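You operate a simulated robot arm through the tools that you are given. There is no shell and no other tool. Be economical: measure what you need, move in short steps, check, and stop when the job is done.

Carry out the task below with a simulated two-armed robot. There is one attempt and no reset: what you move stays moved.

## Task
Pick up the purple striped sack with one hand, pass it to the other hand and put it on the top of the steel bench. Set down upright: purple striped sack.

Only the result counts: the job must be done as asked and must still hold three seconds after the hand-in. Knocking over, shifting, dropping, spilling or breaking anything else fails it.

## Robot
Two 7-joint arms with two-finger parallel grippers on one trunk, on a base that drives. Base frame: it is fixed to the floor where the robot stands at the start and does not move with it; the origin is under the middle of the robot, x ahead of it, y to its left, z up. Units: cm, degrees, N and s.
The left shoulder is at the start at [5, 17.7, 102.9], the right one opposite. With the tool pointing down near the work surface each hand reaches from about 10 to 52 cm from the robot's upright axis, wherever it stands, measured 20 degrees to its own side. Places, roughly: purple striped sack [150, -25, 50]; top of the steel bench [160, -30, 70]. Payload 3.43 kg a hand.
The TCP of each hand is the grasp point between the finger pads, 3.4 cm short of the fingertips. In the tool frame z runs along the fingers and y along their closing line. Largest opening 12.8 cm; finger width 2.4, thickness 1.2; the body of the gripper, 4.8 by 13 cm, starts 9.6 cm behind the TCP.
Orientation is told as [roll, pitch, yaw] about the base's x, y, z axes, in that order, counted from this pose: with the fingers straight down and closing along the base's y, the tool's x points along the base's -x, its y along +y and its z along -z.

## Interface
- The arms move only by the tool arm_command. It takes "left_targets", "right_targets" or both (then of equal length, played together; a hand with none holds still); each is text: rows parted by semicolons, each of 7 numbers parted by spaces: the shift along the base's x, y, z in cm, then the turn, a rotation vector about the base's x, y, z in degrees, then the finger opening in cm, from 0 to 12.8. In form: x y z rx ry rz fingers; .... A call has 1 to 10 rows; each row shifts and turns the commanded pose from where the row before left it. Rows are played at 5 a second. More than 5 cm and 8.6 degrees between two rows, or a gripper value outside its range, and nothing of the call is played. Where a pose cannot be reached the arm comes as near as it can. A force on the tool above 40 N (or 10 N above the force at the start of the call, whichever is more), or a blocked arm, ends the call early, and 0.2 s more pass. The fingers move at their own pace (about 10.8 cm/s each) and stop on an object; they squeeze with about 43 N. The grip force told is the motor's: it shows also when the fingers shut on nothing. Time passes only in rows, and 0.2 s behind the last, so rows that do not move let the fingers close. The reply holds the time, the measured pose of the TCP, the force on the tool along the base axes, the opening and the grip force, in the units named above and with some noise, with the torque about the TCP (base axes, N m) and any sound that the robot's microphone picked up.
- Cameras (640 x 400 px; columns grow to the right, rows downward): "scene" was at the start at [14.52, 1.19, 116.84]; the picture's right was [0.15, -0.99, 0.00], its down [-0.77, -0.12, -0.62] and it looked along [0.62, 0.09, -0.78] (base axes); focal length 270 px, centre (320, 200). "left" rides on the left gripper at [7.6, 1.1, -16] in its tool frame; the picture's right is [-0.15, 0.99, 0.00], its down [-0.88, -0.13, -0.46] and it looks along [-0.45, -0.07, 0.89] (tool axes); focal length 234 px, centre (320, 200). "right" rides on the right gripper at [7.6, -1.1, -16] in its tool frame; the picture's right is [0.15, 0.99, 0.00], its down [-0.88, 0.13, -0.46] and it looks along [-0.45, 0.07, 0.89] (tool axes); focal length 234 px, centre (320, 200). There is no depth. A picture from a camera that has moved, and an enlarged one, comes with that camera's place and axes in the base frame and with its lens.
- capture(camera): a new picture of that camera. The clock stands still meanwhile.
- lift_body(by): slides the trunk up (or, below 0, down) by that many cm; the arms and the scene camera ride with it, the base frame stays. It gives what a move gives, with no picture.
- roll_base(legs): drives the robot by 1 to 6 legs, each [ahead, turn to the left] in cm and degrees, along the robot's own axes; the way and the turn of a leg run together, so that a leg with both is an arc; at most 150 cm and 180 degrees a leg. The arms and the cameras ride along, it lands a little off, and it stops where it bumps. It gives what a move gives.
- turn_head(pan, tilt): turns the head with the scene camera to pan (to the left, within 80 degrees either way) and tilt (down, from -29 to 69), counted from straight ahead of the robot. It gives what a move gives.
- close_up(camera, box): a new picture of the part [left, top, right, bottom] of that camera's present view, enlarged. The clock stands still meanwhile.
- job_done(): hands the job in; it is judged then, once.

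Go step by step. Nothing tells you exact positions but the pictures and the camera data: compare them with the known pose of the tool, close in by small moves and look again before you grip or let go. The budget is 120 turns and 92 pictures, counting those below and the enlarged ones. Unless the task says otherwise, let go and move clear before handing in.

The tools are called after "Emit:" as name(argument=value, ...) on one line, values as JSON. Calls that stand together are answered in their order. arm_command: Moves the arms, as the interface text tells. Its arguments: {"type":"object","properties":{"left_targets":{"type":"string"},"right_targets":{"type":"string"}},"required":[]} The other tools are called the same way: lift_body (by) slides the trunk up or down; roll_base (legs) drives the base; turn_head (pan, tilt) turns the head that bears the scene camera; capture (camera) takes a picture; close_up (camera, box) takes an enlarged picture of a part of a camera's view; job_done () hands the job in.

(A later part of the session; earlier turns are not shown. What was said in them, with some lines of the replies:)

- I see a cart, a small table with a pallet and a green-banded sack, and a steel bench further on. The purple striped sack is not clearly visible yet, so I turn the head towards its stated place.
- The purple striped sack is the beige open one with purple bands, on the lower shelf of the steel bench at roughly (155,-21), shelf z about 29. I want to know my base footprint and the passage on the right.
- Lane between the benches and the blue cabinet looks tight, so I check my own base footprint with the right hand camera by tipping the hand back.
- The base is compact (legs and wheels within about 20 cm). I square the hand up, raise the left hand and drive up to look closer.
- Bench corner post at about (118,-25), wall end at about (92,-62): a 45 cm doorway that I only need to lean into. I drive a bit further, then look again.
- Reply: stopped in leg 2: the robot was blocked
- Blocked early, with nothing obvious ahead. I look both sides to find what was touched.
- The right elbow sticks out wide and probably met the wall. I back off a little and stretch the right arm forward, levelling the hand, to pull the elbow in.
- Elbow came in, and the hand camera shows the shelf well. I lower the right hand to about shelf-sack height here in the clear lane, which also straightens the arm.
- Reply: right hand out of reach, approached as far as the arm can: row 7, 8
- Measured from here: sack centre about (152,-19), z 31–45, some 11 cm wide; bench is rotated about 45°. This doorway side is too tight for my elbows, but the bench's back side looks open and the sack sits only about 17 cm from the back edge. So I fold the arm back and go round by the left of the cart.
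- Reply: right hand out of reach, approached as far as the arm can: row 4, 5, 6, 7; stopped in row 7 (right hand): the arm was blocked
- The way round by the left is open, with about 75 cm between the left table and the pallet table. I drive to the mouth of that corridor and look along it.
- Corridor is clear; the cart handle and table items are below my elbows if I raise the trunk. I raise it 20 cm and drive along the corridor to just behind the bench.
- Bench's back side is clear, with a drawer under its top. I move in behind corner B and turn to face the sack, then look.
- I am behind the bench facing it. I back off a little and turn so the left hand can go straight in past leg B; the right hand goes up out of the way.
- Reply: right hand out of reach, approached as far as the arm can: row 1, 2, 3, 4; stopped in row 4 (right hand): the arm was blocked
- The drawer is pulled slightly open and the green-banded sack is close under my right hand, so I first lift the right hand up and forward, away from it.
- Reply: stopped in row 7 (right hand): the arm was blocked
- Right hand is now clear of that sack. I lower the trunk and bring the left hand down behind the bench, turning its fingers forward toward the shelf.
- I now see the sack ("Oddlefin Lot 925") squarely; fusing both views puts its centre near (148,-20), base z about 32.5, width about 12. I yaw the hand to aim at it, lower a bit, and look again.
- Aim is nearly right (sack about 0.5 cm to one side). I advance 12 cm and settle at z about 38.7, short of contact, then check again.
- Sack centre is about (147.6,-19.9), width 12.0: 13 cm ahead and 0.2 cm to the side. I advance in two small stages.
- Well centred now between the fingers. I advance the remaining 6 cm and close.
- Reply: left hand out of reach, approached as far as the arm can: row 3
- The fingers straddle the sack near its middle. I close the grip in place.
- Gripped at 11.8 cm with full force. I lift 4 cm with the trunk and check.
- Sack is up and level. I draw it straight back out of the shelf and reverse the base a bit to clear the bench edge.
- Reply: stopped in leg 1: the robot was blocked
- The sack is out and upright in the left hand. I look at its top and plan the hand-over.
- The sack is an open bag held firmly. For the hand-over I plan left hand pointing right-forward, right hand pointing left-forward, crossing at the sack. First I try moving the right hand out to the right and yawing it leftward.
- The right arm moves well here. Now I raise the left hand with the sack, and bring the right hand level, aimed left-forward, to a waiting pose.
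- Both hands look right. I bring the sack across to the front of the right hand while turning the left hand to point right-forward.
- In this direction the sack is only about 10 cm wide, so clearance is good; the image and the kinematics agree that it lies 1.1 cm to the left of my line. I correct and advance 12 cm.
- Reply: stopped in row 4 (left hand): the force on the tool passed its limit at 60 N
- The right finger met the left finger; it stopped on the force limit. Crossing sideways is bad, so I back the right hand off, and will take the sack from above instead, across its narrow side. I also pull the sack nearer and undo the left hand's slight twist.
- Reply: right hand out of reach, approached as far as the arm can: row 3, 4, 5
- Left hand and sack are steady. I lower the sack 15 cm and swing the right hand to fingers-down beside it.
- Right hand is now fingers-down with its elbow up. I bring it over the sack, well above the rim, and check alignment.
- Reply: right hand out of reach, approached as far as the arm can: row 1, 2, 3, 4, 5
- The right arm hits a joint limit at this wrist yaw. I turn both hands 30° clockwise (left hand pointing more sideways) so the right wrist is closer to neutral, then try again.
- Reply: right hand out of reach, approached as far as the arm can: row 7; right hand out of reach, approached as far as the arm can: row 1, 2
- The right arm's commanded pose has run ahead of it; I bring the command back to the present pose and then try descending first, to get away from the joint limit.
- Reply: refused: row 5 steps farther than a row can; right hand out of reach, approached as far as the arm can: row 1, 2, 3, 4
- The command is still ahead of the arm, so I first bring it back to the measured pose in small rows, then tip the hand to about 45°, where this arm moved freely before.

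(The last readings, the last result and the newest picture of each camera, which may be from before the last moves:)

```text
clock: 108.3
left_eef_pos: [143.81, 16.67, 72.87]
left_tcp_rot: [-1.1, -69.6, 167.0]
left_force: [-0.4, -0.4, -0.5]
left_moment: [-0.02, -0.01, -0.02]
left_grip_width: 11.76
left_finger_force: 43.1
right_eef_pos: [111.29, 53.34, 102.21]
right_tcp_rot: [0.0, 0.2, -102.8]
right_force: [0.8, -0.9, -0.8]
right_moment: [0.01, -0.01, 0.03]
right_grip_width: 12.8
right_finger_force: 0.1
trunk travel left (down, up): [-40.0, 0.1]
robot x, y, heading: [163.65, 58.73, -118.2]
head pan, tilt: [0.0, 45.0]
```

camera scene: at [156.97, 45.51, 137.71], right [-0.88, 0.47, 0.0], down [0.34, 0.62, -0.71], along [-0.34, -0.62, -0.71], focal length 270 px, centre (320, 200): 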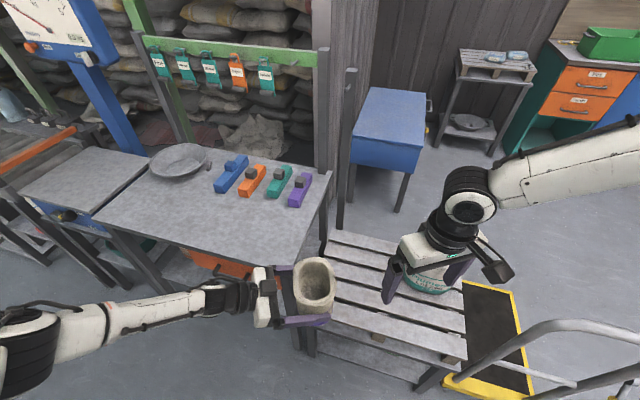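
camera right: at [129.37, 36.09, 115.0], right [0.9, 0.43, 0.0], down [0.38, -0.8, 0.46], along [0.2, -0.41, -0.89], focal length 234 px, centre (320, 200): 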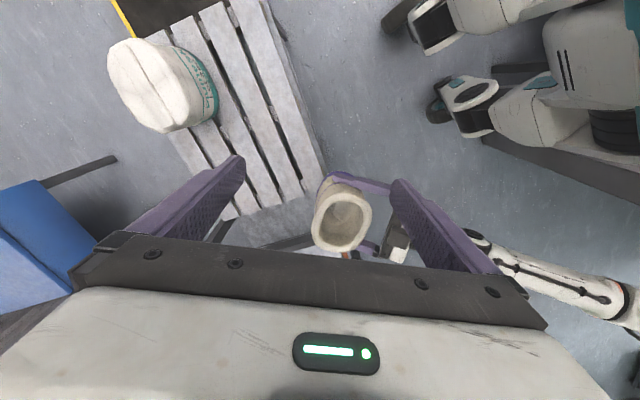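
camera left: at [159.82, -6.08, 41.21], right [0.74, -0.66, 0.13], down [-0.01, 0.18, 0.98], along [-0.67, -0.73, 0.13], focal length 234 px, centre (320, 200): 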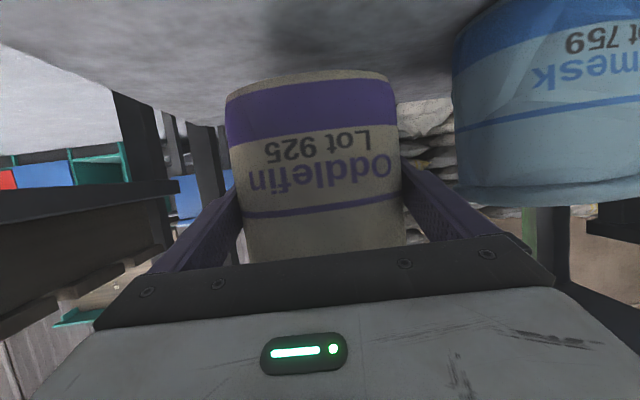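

The command was not ahead after all, and the hand moved freely outward. I bring it back in along a path nearer the body, at the neutral yaw it had at the start.

Emit:
arm_command(right_targets="3.2 -1.7 -2 0 0 -2.5 12.8; 3.2 -1.7 -2 0 0 -2.5 12.8; 3.2 -1.7 -2 0 0 -2.5 12.8; 3.2 -1.7 -2 0 0 -2.5 12.8; 3.2 -1.7 -2 0 0 -2.5 12.8; 3.2 -1.7 -2 0 0 -2.5 12.8; 3.2 -1.7 -2 0 0 0 12.8; 0 0 0 0 0 0 12.8")

Emit:
capture(camera="scene")

```text
clock: 110.1
left_eef_pos: [143.82, 16.57, 72.97]
left_tcp_rot: [-1.0, -69.7, 167.0]
left_force: [0.0, 0.3, -1.0]
left_moment: [0.0, -0.02, -0.02]
left_grip_width: 11.75
left_finger_force: 42.9
right_eef_pos: [133.46, 41.25, 88.11]
right_tcp_rot: [0.0, 0.0, -117.9]
right_force: [0.2, 0.5, 1.1]
right_moment: [0.02, 0.01, -0.03]
right_grip_width: 12.82
right_finger_force: 0.1
trunk travel left (down, up): [-40.0, 0.1]
robot x, y, heading: [163.71, 58.88, -118.4]
head pan, tilt: [0.0, 45.0]
```

```text
34 pictures are left
camera scene: at [156.95, 45.53, 137.71], right [-0.88, 0.47, 0.0], down [0.34, 0.62, -0.71], along [-0.34, -0.62, -0.71], focal length 270 px, centre (320, 200)
```

scene: 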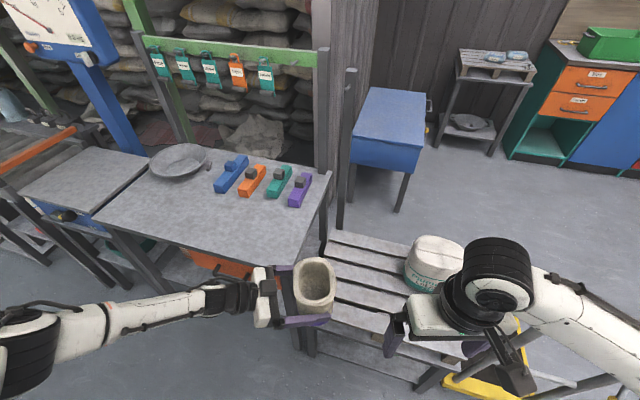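

Good, the right arm is in its natural pose again. I move it forward over the sack, above the rim, with yaw matched to the narrow side.

Emit:
arm_command(right_targets="1.6 -4 1 0 0 2.5 12.8; 1.6 -4 1 0 0 2.5 12.8; 1.6 -4 0.5 0 0 2.5 12.8; 1.6 -4 0 0 0 2.5 12.8; 0 0 0 0 0 2.5 12.8; 0 0 0 0 0 2.5 12.8")

Emit:
capture(camera="scene")

Emit:
capture(camera="right")

```text
clock: 111.5
left_eef_pos: [143.74, 16.57, 73.01]
left_tcp_rot: [-1.0, -69.7, 167.0]
left_force: [0.2, 0.2, -0.9]
left_moment: [-0.01, -0.01, 0.04]
left_grip_width: 11.75
left_finger_force: 42.9
right_eef_pos: [140.07, 25.16, 90.82]
right_tcp_rot: [0.1, 0.0, -102.9]
right_force: [0.6, 0.0, -0.4]
right_moment: [-0.02, 0.01, -0.01]
right_grip_width: 12.8
right_finger_force: 0.1
trunk travel left (down, up): [-40.0, 0.1]
robot x, y, heading: [163.87, 58.92, -118.3]
head pan, tilt: [0.0, 45.0]
```

```text
33 pictures are left
camera scene: at [156.97, 45.51, 137.71], right [-0.88, 0.47, 0.0], down [0.34, 0.62, -0.71], along [-0.34, -0.62, -0.71], focal length 270 px, centre (320, 200)
```

scene: 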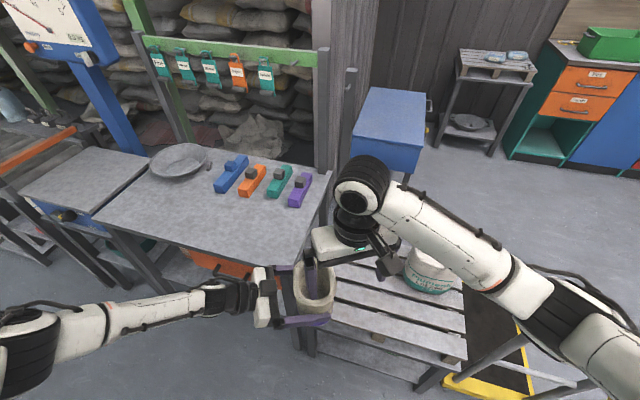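

```text
32 pictures are left
camera right: at [140.58, 32.99, 106.9], right [1.0, -0.08, 0.0], down [-0.07, -0.89, 0.46], along [-0.04, -0.45, -0.89], focal length 234 px, centre (320, 200)
```

right: 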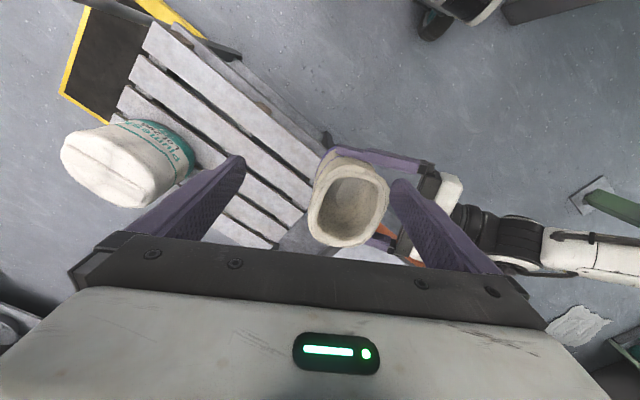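

Right hand is free to work here. Rim centre measures about (143,17.2); I move over it at the same height and check.

Emit:
arm_command(right_targets="1.4 -4.1 0 0 0 0 12.8; 1.5 -4 0 0 0 0 12.8; 0 0 0 0 0 0 12.8")

Emit:
capture(camera="right")

Emit:
close_up(camera="scene", box=[220, 180, 420, 360])

```text
clock: 112.3
left_eef_pos: [143.82, 16.54, 72.92]
left_tcp_rot: [-1.0, -69.8, 166.9]
left_force: [0.0, -0.3, -0.8]
left_moment: [0.02, -0.01, 0.01]
left_grip_width: 11.72
left_finger_force: 42.6
right_eef_pos: [142.86, 16.99, 90.95]
right_tcp_rot: [0.0, 0.0, -102.8]
right_force: [0.1, -0.4, 0.3]
right_moment: [0.03, -0.03, -0.02]
right_grip_width: 12.8
right_finger_force: 0.1
trunk travel left (down, up): [-40.0, 0.1]
robot x, y, heading: [163.8, 58.98, -118.3]
head pan, tilt: [0.0, 45.0]
```

```text
31 pictures are left
camera right: at [143.45, 24.68, 107.02], right [1.0, -0.08, 0.0], down [-0.07, -0.89, 0.46], along [-0.04, -0.45, -0.89], focal length 234 px, centre (320, 200)
```

right: 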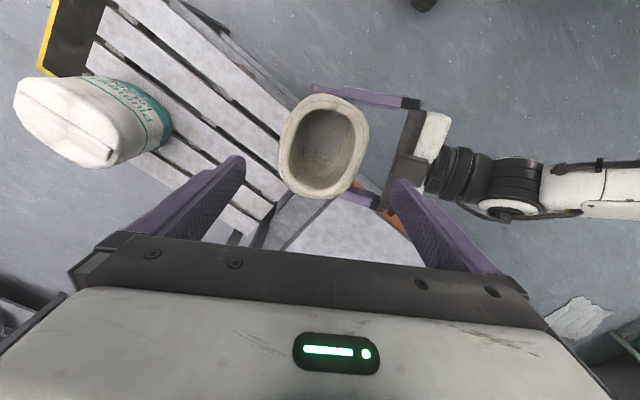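

```text
2.22 times, centred on (320, 270) of scene
camera zoom: at [156.95, 45.54, 137.71], right [-0.88, 0.47, 0.0], down [0.34, 0.62, -0.71], along [-0.34, -0.62, -0.71], focal length 601 px, centre (320, 44)
```

zoom: 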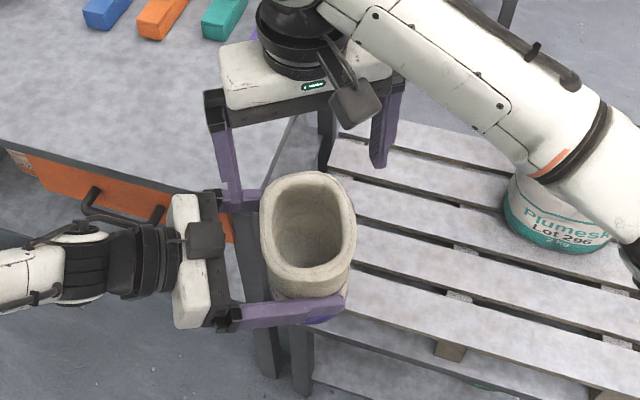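

Aligned within half a centimetre, with 1 cm to spare on each side. I correct and descend over the rim.

Emit:
arm_command(right_targets="0.3 0.6 -2 0 0 0 12.8; 0 0 -3 0 0 0 12.8; 0 0 -3 0 0 0 12.8; 0 0 0 0 0 0 12.8")

Emit:
capture(camera="right")

```text
clock: 113.3
left_eef_pos: [143.79, 16.56, 73.0]
left_tcp_rot: [-1.0, -69.8, 167.0]
left_force: [-0.3, 0.2, -0.1]
left_moment: [-0.03, -0.03, -0.01]
left_grip_width: 11.74
left_finger_force: 43.3
right_eef_pos: [143.16, 17.95, 82.7]
right_tcp_rot: [0.0, 0.1, -102.8]
right_force: [0.8, 0.0, -0.3]
right_moment: [0.01, 0.02, 0.01]
right_grip_width: 12.79
right_finger_force: 0.1
trunk travel left (down, up): [-40.0, 0.1]
robot x, y, heading: [164.08, 58.52, -118.1]
head pan, tilt: [0.0, 45.0]
```

```text
29 pictures are left
camera right: at [143.8, 25.67, 98.82], right [1.0, -0.08, 0.0], down [-0.07, -0.89, 0.46], along [-0.04, -0.45, -0.89], focal length 234 px, centre (320, 200)
```

right: 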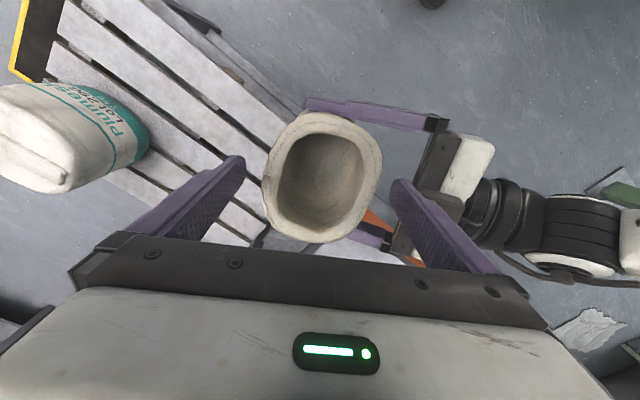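

Centred between the fingers. I go down the last 6.5 cm.

Emit:
arm_command(right_targets="0.15 0 -2.2 0 0 0 12.8; 0 0 -2.2 0 0 0 12.8; 0 0 -2.2 0 0 0 12.8; 0 0 0 0 0 0 12.8")

Emit:
capture(camera="right")

Emit:
close_up(camera="scene", box=[220, 180, 420, 360])

```text
clock: 114.3
left_eef_pos: [143.95, 16.55, 73.01]
left_tcp_rot: [-0.9, -69.7, 167.0]
left_force: [0.3, -0.2, -0.1]
left_moment: [0.0, 0.01, 0.01]
left_grip_width: 11.71
left_finger_force: 42.8
right_eef_pos: [143.38, 17.82, 76.03]
right_tcp_rot: [0.0, 0.0, -103.0]
right_force: [-0.3, 0.6, 0.5]
right_moment: [-0.03, -0.02, -0.04]
right_grip_width: 12.82
right_finger_force: 0.0
trunk travel left (down, up): [-40.0, 0.1]
robot x, y, heading: [164.19, 58.66, -118.3]
head pan, tilt: [0.0, 45.0]
```

```text
28 pictures are left
camera right: at [143.99, 25.46, 92.18], right [1.0, -0.08, 0.0], down [-0.07, -0.89, 0.46], along [-0.04, -0.45, -0.89], focal length 234 px, centre (320, 200)
```

right: 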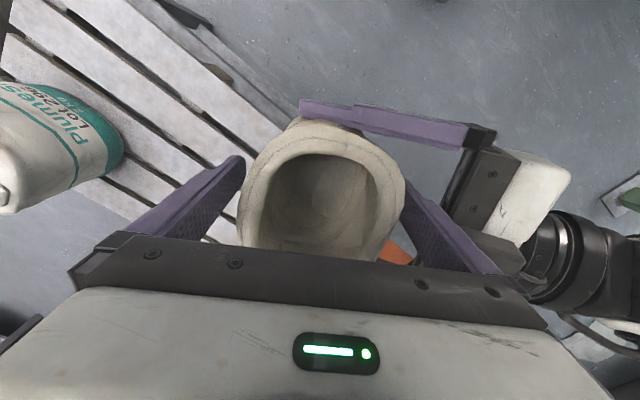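

```text
2.22 times, centred on (320, 270) of scene
camera zoom: at [156.97, 45.52, 137.71], right [-0.88, 0.47, 0.0], down [0.34, 0.62, -0.71], along [-0.34, -0.62, -0.71], focal length 601 px, centre (320, 44)
```

zoom: 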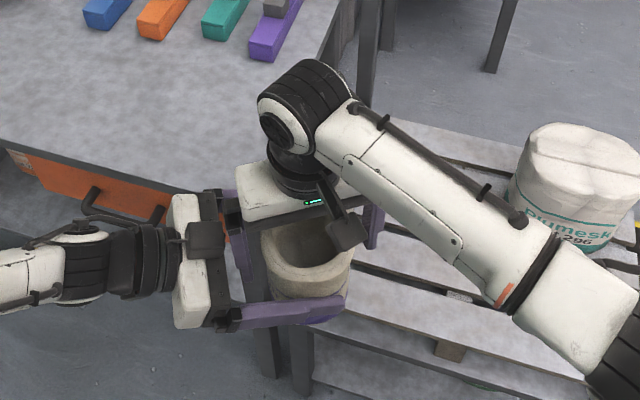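

The right fingers straddle the sack with no contact force. I close the right grip.

Emit:
arm_command(right_targets="0 0 0 0 0 0 11; 0 0 0 0 0 0 9.5; 0 0 0 0 0 0 8; 0 0 0 0 0 0 7.5; 0 0 0 0 0 0 7.5")

Emit:
capture(camera="right")

```text
clock: 115.5
left_eef_pos: [143.9, 16.67, 73.05]
left_tcp_rot: [-1.1, -69.7, 167.0]
left_force: [0.5, 0.5, -0.5]
left_moment: [0.1, 0.86, 0.4]
left_grip_width: 11.71
left_finger_force: 42.8
right_eef_pos: [143.4, 17.79, 76.13]
right_tcp_rot: [0.0, 0.0, -103.0]
right_force: [-1.4, -0.4, 0.0]
right_moment: [-0.09, -0.78, -0.39]
right_grip_width: 9.27
right_finger_force: 42.7
trunk travel left (down, up): [-40.0, 0.1]
robot x, y, heading: [164.14, 58.65, -118.0]
head pan, tilt: [0.0, 45.0]
```

```text
26 pictures are left
camera right: at [143.99, 25.46, 92.21], right [1.0, -0.08, 0.0], down [-0.07, -0.89, 0.46], along [-0.04, -0.45, -0.89], focal length 234 px, centre (320, 200)
```

right: 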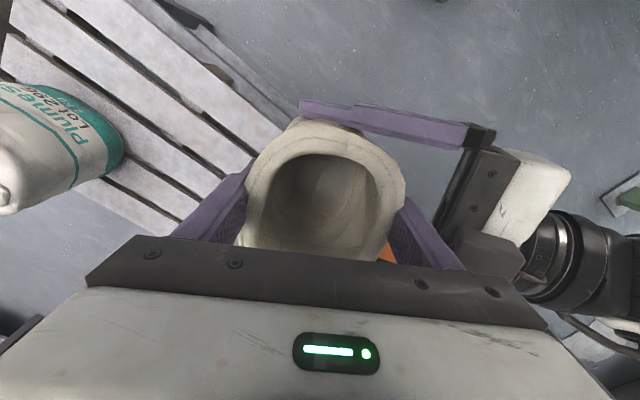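

Both hands hold it. Now the left hand opens; I check the sack stays in the right hand before withdrawing.

Emit:
arm_command(left_targets="0 0 0 0 0 0 12.8; 0 0 0 0 0 0 12.8; 0 0 0 0 0 0 12.8")

Emit:
close_up(camera="scene", box=[220, 180, 420, 360])

Emit:
capture(camera="left")

```text
clock: 116.3
left_eef_pos: [143.91, 16.69, 73.08]
left_tcp_rot: [-1.0, -69.8, 167.0]
left_force: [0.2, 0.6, -0.8]
left_moment: [-0.03, 0.01, -0.01]
left_grip_width: 12.82
left_finger_force: 0.0
right_eef_pos: [143.44, 17.81, 76.1]
right_tcp_rot: [0.1, 0.0, -102.9]
right_force: [0.9, -0.2, -0.1]
right_moment: [0.01, 0.02, -0.04]
right_grip_width: 9.24
right_finger_force: 43.0
trunk travel left (down, up): [-40.0, 0.1]
robot x, y, heading: [164.18, 58.74, -118.4]
head pan, tilt: [0.0, 45.0]
```

```text
2.22 times, centred on (320, 270) of scene
camera zoom: at [156.97, 45.51, 137.71], right [-0.88, 0.47, 0.0], down [0.34, 0.62, -0.71], along [-0.34, -0.62, -0.71], focal length 601 px, centre (320, 44)
```

zoom: 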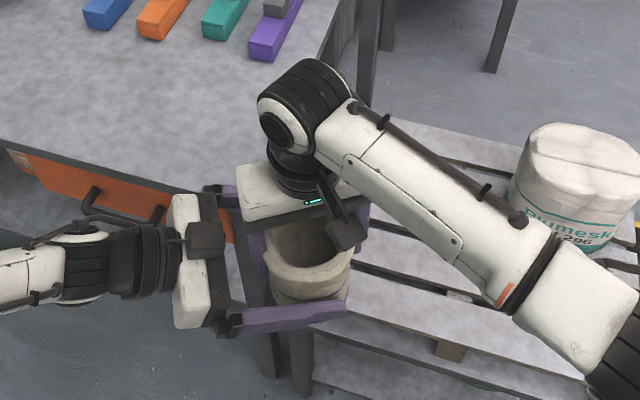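

```text
24 pictures are left
camera left: at [160.68, 11.25, 71.48], right [-0.29, -0.95, 0.13], down [0.15, 0.09, 0.98], along [-0.95, 0.3, 0.11], focal length 234 px, centre (320, 200)
```

left: 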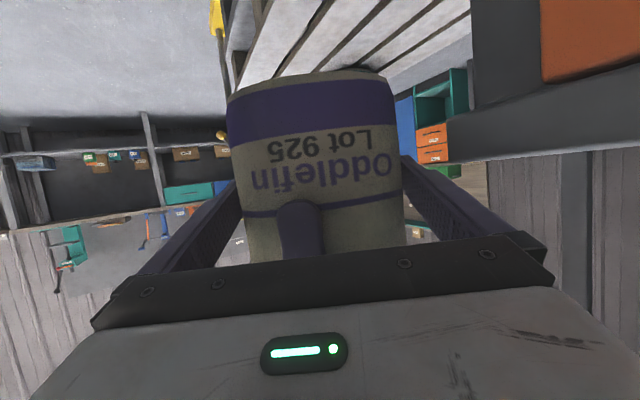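

The sack hangs straight in the right hand. I withdraw the left hand straight back.

Emit:
arm_command(left_targets="2.6 -0.6 0 0 0 0 12.8; 2.6 -0.6 0 0 0 0 12.8; 2.6 -0.6 0 0 0 0 12.8; 2.6 -0.6 0 0 0 0 12.8; 2.6 -0.6 0 0 0 0 12.8; 2.6 -0.6 0 0 0 0 12.8; 2.6 -0.6 0 0 0 0 12.8; 0 0 0 0 0 0 12.8")

Emit:
capture(camera="left")

Emit:
capture(camera="scene")

```text
clock: 118.1
left_eef_pos: [162.02, 12.39, 73.08]
left_tcp_rot: [-1.1, -69.6, 166.9]
left_force: [0.7, 0.4, 0.0]
left_moment: [-0.05, -0.03, 0.0]
left_grip_width: 12.83
left_finger_force: 0.1
right_eef_pos: [143.51, 17.84, 76.21]
right_tcp_rot: [0.1, 0.0, -102.9]
right_force: [0.7, 0.4, 0.3]
right_moment: [0.0, -0.02, -0.02]
right_grip_width: 9.24
right_finger_force: 42.6
trunk travel left (down, up): [-40.0, 0.1]
robot x, y, heading: [164.03, 58.6, -118.2]
head pan, tilt: [0.0, 45.0]
```

```text
23 pictures are left
camera left: at [178.84, 6.99, 71.45], right [-0.29, -0.95, 0.13], down [0.15, 0.09, 0.98], along [-0.95, 0.3, 0.11], focal length 234 px, centre (320, 200)
```

left: 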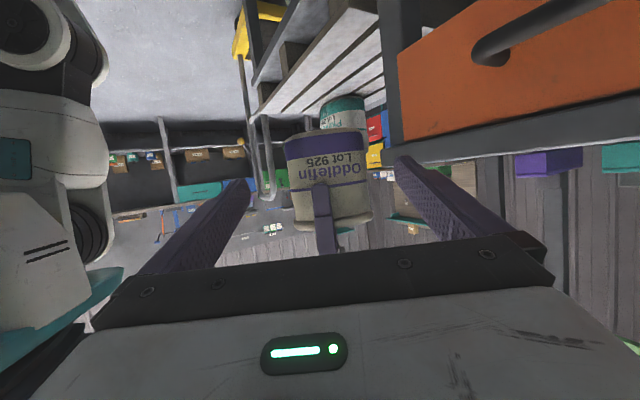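

```text
22 pictures are left
camera scene: at [156.96, 45.51, 137.71], right [-0.88, 0.47, 0.0], down [0.34, 0.62, -0.71], along [-0.34, -0.62, -0.71], focal length 270 px, centre (320, 200)
```

scene: 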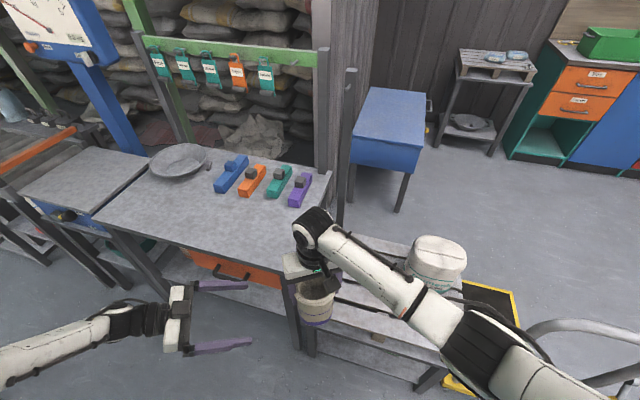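

Hand-over is done. I raise both hands above the bench top, then turn and drive in so the sack comes over the free back corner of the bench.

Emit:
arm_command(right_targets="0 0 2.5 0 0 0 7.5; 0 0 2.5 0 0 0 7.5; 0 0 2.5 0 0 0 7.5; 0 0 2.5 0 0 0 7.5; 0 0 2.5 0 0 0 7.5; 0 0 0 0 0 0 7.5", left_targets="0.5 0.5 3.5 0 0 0 12.8; 0.5 0.5 3.5 0 0 0 12.8; 0.5 0.5 3.5 0 0 0 12.8; 0.5 0.5 3.5 0 0 0 12.8; 0.5 0.5 3.5 0 0 0 12.8; 0 0 0 0 0 0 12.8")

Emit:
roll_base(legs=[[0, 18.5]])

Emit:
capture(camera="scene")

```text
clock: 119.5
left_eef_pos: [164.55, 14.99, 90.55]
left_tcp_rot: [-1.1, -69.7, 167.0]
left_force: [-1.1, -0.9, 1.3]
left_moment: [-0.04, 0.0, -0.03]
left_grip_width: 12.81
left_finger_force: 0.0
right_eef_pos: [143.29, 17.77, 88.55]
right_tcp_rot: [0.0, 0.0, -102.9]
right_force: [0.6, 1.1, -0.3]
right_moment: [0.02, 0.02, -0.04]
right_grip_width: 9.22
right_finger_force: 43.6
trunk travel left (down, up): [-40.0, 0.1]
robot x, y, heading: [163.91, 58.82, -118.2]
head pan, tilt: [0.0, 45.0]
```

```text
clock: 121.0
left_eef_pos: [178.83, 17.49, 90.49]
left_tcp_rot: [-1.2, -69.6, -173.8]
left_force: [-0.2, -0.9, -0.2]
left_moment: [0.0, -0.01, -0.03]
left_grip_width: 12.8
left_finger_force: 0.0
right_eef_pos: [157.74, 13.15, 88.42]
right_tcp_rot: [-0.1, 0.1, -83.8]
right_force: [0.2, -0.5, -0.5]
right_moment: [0.01, 0.0, 0.05]
right_grip_width: 9.2
right_finger_force: 43.3
trunk travel left (down, up): [-40.0, 0.1]
robot x, y, heading: [164.36, 58.52, -99.0]
head pan, tilt: [0.0, 45.0]
```

```text
21 pictures are left
camera scene: at [161.69, 43.76, 137.67], right [-0.99, 0.16, 0.0], down [0.11, 0.7, -0.71], along [-0.11, -0.7, -0.71], focal length 270 px, centre (320, 200)
```

scene: 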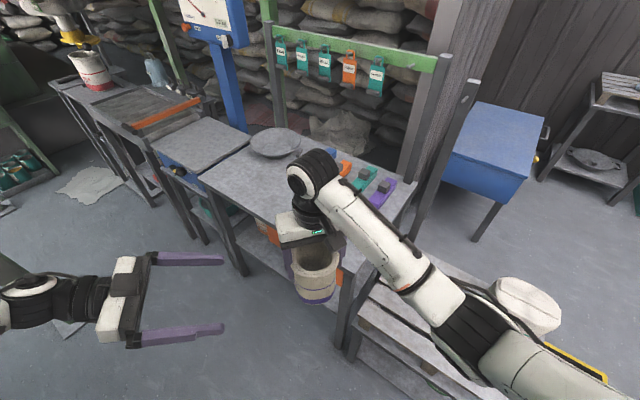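

Sack base is about 9 cm above bench level. I drive forward 20 cm and look.

Emit:
roll_base(legs=[[20, 0]])

Emit:
turn_head(pan=0, tilt=55)

Emit:
capture(camera="scene")

Emit:
capture(camera="left")

```text
clock: 122.5
left_eef_pos: [175.79, -2.08, 90.52]
left_tcp_rot: [-1.2, -69.7, -173.7]
left_force: [0.3, -0.4, 0.0]
left_moment: [0.02, 0.01, -0.06]
left_grip_width: 12.77
left_finger_force: 0.0
right_eef_pos: [154.83, -6.54, 88.56]
right_tcp_rot: [0.1, 0.1, -83.7]
right_force: [-0.6, 0.6, -0.7]
right_moment: [0.0, -0.02, 0.01]
right_grip_width: 9.2
right_finger_force: 43.0
trunk travel left (down, up): [-40.0, 0.1]
robot x, y, heading: [161.12, 39.21, -98.9]
head pan, tilt: [0.0, 45.0]
```

```text
clock: 123.3
left_eef_pos: [175.73, -2.03, 90.66]
left_tcp_rot: [-1.0, -69.8, -173.8]
left_force: [-0.3, 0.5, -0.2]
left_moment: [-0.03, 0.0, 0.0]
left_grip_width: 12.81
left_finger_force: 0.1
right_eef_pos: [154.75, -6.45, 88.58]
right_tcp_rot: [0.0, 0.0, -83.7]
right_force: [0.1, -0.9, -1.1]
right_moment: [-0.01, 0.01, -0.01]
right_grip_width: 9.21
right_finger_force: 43.0
trunk travel left (down, up): [-40.0, 0.1]
robot x, y, heading: [161.4, 39.0, -98.9]
head pan, tilt: [0.0, 55.0]
```

```text
20 pictures are left
camera scene: at [158.71, 25.14, 136.37], right [-0.99, 0.16, 0.0], down [0.13, 0.81, -0.57], along [-0.09, -0.57, -0.82], focal length 270 px, centre (320, 200)
```

scene: 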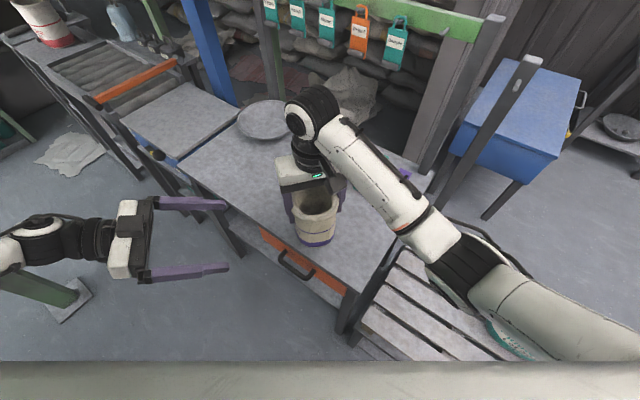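

```text
19 pictures are left
camera left: at [193.36, -1.62, 89.03], right [0.04, -0.99, 0.13], down [0.11, 0.13, 0.98], along [-0.99, -0.02, 0.12], focal length 234 px, centre (320, 200)
```

left: 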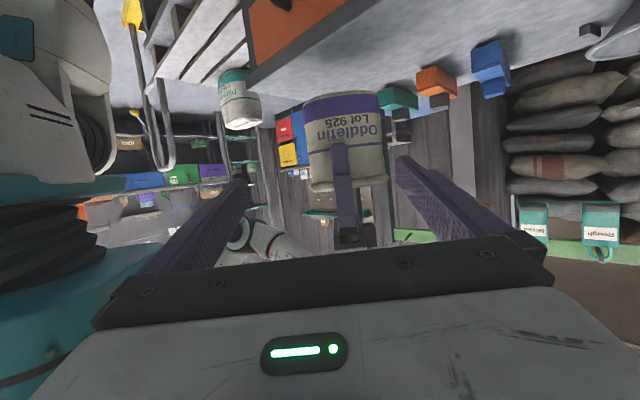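

The sack is over the back edge of the bench. I shift it about 6 cm inward and check its clearance all round.

Emit:
arm_command(right_targets="-1.5 -1.5 0 0 0 0 7.5; -1.5 -1.5 0 0 0 0 7.5; -1.4 -1.4 0 0 0 0 7.5; 0 0 0 0 0 0 7.5")

Emit:
capture(camera="left")

Emit:
capture(camera="right")

```text
clock: 124.3
left_eef_pos: [175.59, -2.02, 90.63]
left_tcp_rot: [-1.0, -69.8, -173.9]
left_force: [0.4, 0.0, 0.0]
left_moment: [0.02, 0.0, 0.0]
left_grip_width: 12.8
left_finger_force: 0.1
right_eef_pos: [150.11, -10.96, 88.56]
right_tcp_rot: [0.1, 0.0, -83.7]
right_force: [0.1, 0.7, -0.7]
right_moment: [0.02, 0.0, 0.01]
right_grip_width: 9.22
right_finger_force: 42.8
trunk travel left (down, up): [-40.0, 0.1]
robot x, y, heading: [160.9, 38.76, -98.9]
head pan, tilt: [0.0, 55.0]
```

```text
18 pictures are left
camera left: at [193.36, -1.62, 89.03], right [0.04, -0.99, 0.13], down [0.11, 0.13, 0.98], along [-0.99, -0.02, 0.12], focal length 234 px, centre (320, 200)
```

left: 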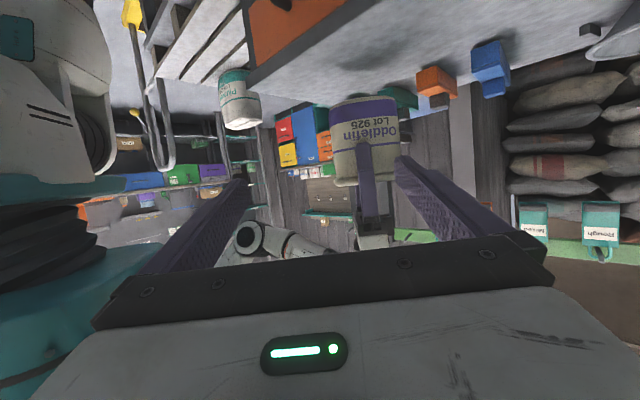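

```text
17 pictures are left
camera right: at [148.28, -3.47, 104.56], right [0.97, 0.25, 0.0], down [0.23, -0.86, 0.46], along [0.12, -0.44, -0.89], focal length 234 px, centre (320, 200)
```

right: 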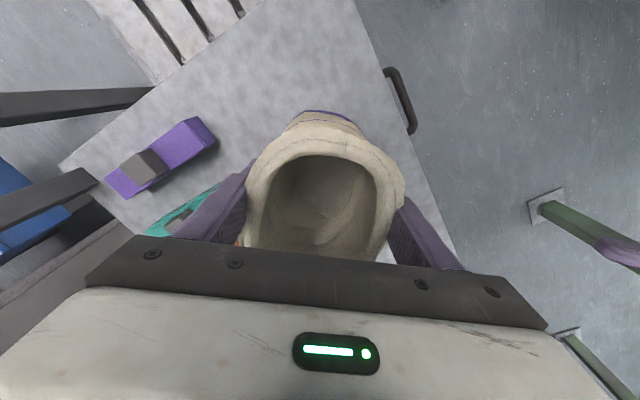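

Clear of the purple block by some 7 cm and of the back edge by 5 cm. I lower most of the way, then feel for the surface in small steps.

Emit:
arm_command(right_targets="0 0 -2 0 0 0 7.5; 0 0 -2 0 0 0 7.5; 0 0 -2 0 0 0 7.5; 0 0 -1 0 0 0 7.5; 0 0 0 0 0 0 7.5")

Emit:
close_up(camera="left", box=[270, 40, 450, 200])

```text
clock: 125.4
left_eef_pos: [175.74, -1.98, 90.55]
left_tcp_rot: [-0.9, -69.8, -174.1]
left_force: [-0.6, -0.1, 0.1]
left_moment: [0.01, 0.01, 0.02]
left_grip_width: 12.8
left_finger_force: 0.0
right_eef_pos: [150.33, -11.21, 82.47]
right_tcp_rot: [-0.1, -0.9, -83.8]
right_force: [-1.6, 4.8, 17.9]
right_moment: [0.23, 0.25, 0.05]
right_grip_width: 9.17
right_finger_force: 42.8
trunk travel left (down, up): [-40.0, 0.1]
robot x, y, heading: [160.89, 38.84, -98.9]
head pan, tilt: [0.0, 55.0]
stopped in row 5 (right hand): the force on the tool passed its limit at 41 N (the readings are from after the stop); the commanded pose is now the measured one
```

```text
2.50 times, centred on (360, 120) of left
camera zoom: at [193.35, -1.54, 89.06], right [0.04, -0.99, 0.13], down [0.11, 0.14, 0.98], along [-0.99, -0.02, 0.12], focal length 585 px, centre (220, 400)
```

zoom: 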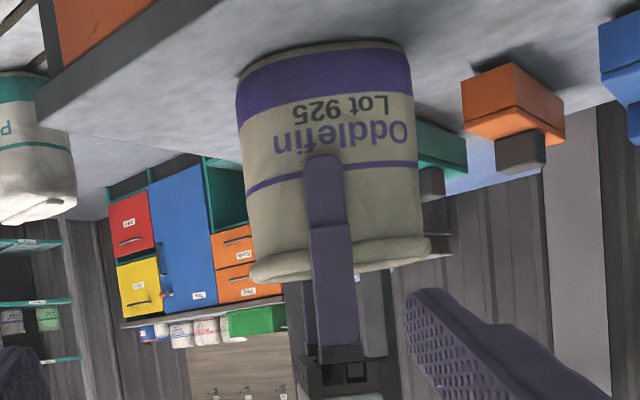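

Contact: the sack stands on the bench top (17 N pressing). I relax slightly and open the right hand.

Emit:
arm_command(right_targets="0 0 0.2 0 0 0 7.5; 0 0 0 0 0 0 9.6; 0 0 0 0 0 0 11; 0 0 0 0 0 0 12.8; 0 0 0 0 0 0 12.8")

Emit:
capture(camera="right")

Emit:
close_up(camera="left", box=[270, 40, 450, 200])

```text
clock: 126.6
left_eef_pos: [175.66, -2.1, 90.5]
left_tcp_rot: [-1.0, -69.7, -173.9]
left_force: [0.7, -0.2, -0.3]
left_moment: [-0.01, 0.03, -0.02]
left_grip_width: 12.81
left_finger_force: 0.0
right_eef_pos: [150.29, -11.2, 82.3]
right_tcp_rot: [0.0, -0.6, -83.8]
right_force: [-0.1, -0.4, -0.8]
right_moment: [0.0, 0.01, -0.01]
right_grip_width: 12.81
right_finger_force: 0.0
trunk travel left (down, up): [-40.0, 0.1]
robot x, y, heading: [160.61, 39.21, -99.0]
head pan, tilt: [0.0, 55.0]
```

```text
15 pictures are left
camera right: at [148.36, -3.52, 98.23], right [0.97, 0.25, 0.0], down [0.22, -0.86, 0.47], along [0.12, -0.45, -0.89], focal length 234 px, centre (320, 200)
```

right: 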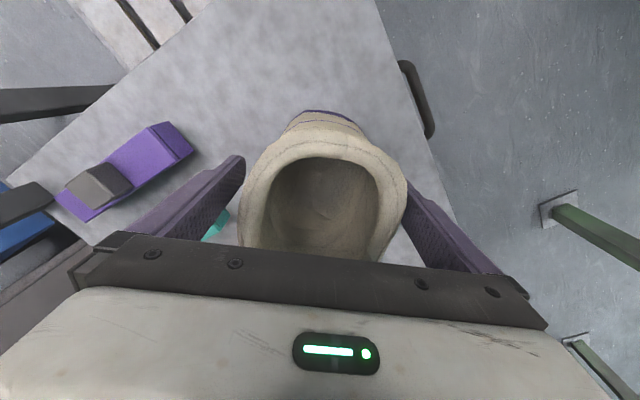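

```text
2.50 times, centred on (360, 120) of left
camera zoom: at [193.33, -1.62, 89.03], right [0.04, -0.99, 0.13], down [0.11, 0.13, 0.98], along [-0.99, -0.02, 0.12], focal length 585 px, centre (220, 400)
```

zoom: 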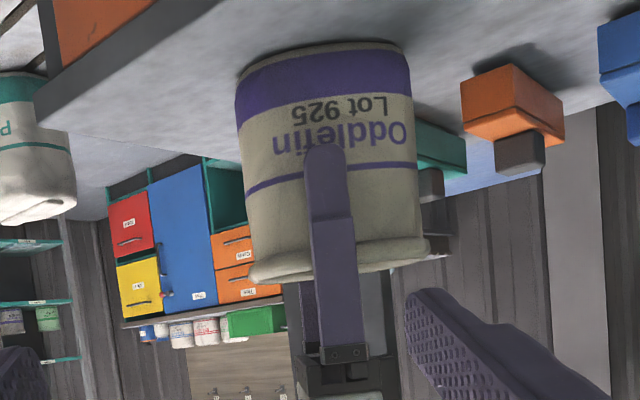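

Released and standing. I lift the right hand straight up clear of the rim.

Emit:
arm_command(right_targets="0 0 2.5 0 0 0 12.8; 0 0 2.5 0 0 0 12.8; 0 0 2.5 0 0 0 12.8; 0 0 2.5 0 0 0 12.8; 0 0 2.5 0 0 0 12.8; 0 0 1.5 0 0 0 12.8; 0 0 0 0 0 0 12.8")

Emit:
capture(camera="left")

Emit:
capture(camera="right")

```text
clock: 128.2
left_eef_pos: [175.59, -1.95, 90.48]
left_tcp_rot: [-1.1, -69.7, -173.9]
left_force: [-0.3, 0.2, 0.0]
left_moment: [-0.03, 0.03, -0.03]
left_grip_width: 12.81
left_finger_force: 0.0
right_eef_pos: [150.33, -11.17, 96.4]
right_tcp_rot: [0.0, -0.5, -84.0]
right_force: [0.4, 0.5, 0.0]
right_moment: [0.01, 0.0, 0.0]
right_grip_width: 12.81
right_finger_force: 0.1
trunk travel left (down, up): [-40.0, 0.1]
robot x, y, heading: [160.48, 39.15, -98.9]
head pan, tilt: [0.0, 55.0]
```

```text
13 pictures are left
camera left: at [193.34, -1.61, 89.03], right [0.04, -0.99, 0.13], down [0.11, 0.13, 0.98], along [-0.99, -0.02, 0.12], focal length 234 px, centre (320, 200)
```

left: 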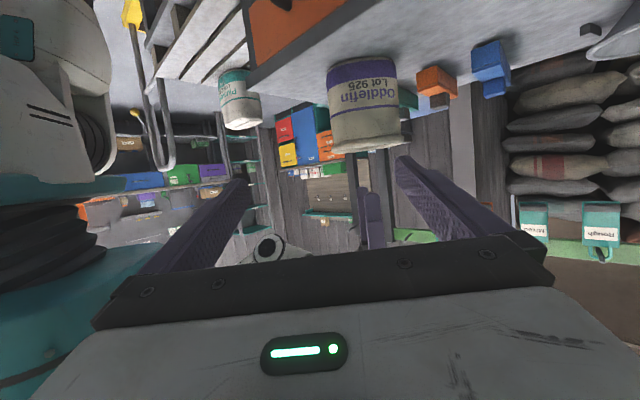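

```text
12 pictures are left
camera right: at [148.35, -3.53, 112.42], right [0.97, 0.25, 0.0], down [0.22, -0.86, 0.47], along [0.12, -0.45, -0.89], focal length 234 px, centre (320, 200)
```

right: 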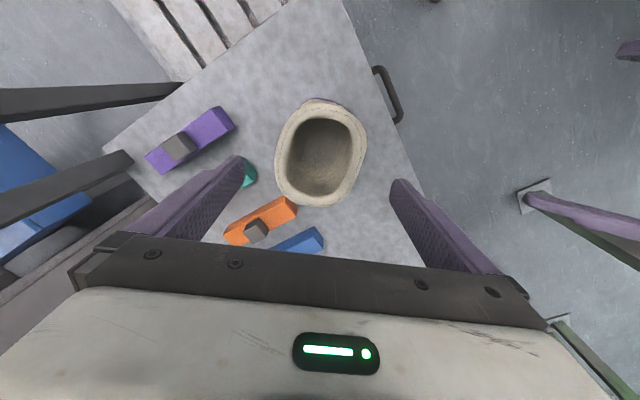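

The sack stands upright on the bench, well inside the edge, blocks undisturbed. I raise the hand a little more and back off before handing in.

Emit:
arm_command(right_targets="0 0 2 0 0 0 12.8; 0 0 2 0 0 0 12.8; 0 0 0 0 0 0 12.8")

Emit:
roll_base(legs=[[-13, 0]])

Emit:
capture(camera="scene")

```text
clock: 129.0
left_eef_pos: [175.76, -2.0, 90.57]
left_tcp_rot: [-1.1, -69.7, -173.9]
left_force: [0.4, 0.0, 0.5]
left_moment: [0.01, 0.01, 0.02]
left_grip_width: 12.81
left_finger_force: 0.1
right_eef_pos: [150.29, -11.0, 100.41]
right_tcp_rot: [0.0, -0.6, -83.8]
right_force: [-0.3, 0.8, 0.4]
right_moment: [0.02, 0.01, -0.02]
right_grip_width: 12.79
right_finger_force: 0.0
trunk travel left (down, up): [-40.0, 0.1]
robot x, y, heading: [160.62, 39.36, -99.2]
head pan, tilt: [0.0, 55.0]
```

```text
clock: 130.3
left_eef_pos: [177.65, 10.82, 90.62]
left_tcp_rot: [-0.8, -69.7, -174.0]
left_force: [0.1, -0.6, 0.4]
left_moment: [-0.03, -0.03, 0.02]
left_grip_width: 12.83
left_finger_force: 0.1
right_eef_pos: [152.37, 1.82, 100.48]
right_tcp_rot: [0.0, -0.7, -83.9]
right_force: [0.6, -0.4, 0.0]
right_moment: [-0.01, 0.02, 0.0]
right_grip_width: 12.79
right_finger_force: 0.0
trunk travel left (down, up): [-40.0, 0.1]
robot x, y, heading: [162.83, 52.11, -99.2]
head pan, tilt: [0.0, 55.0]
```

```text
11 pictures are left
camera scene: at [160.76, 38.06, 136.38], right [-0.99, 0.16, 0.0], down [0.13, 0.81, -0.57], along [-0.09, -0.57, -0.82], focal length 270 px, centre (320, 200)
```

scene: 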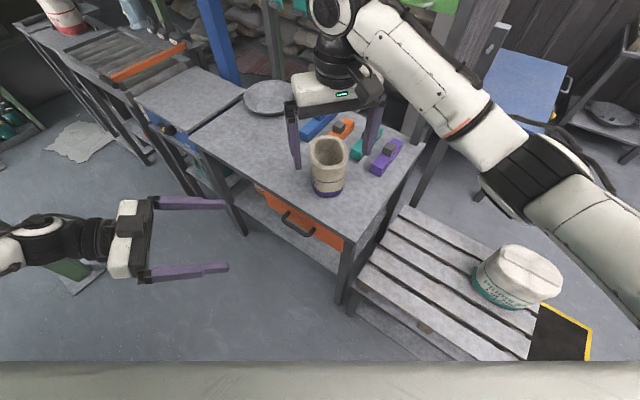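

The sack stands upright on the bench top, both hands are empty and clear, and everything else is in place. I hand in.

Emit:
job_done()

```text
The job is handed in.
```

I picked the purple striped sack off the lower shelf with the left hand, passed it to the right hand, and set it upright on the top of the steel bench. Both hands were empty and clear at hand-in.

The last pictures showed nothing else knocked over or moved around the bench. The base bumped something I couldn't identify twice on the way, and I only partly checked those spots afterwards. I don't have the judged result, only that the job was handed in.
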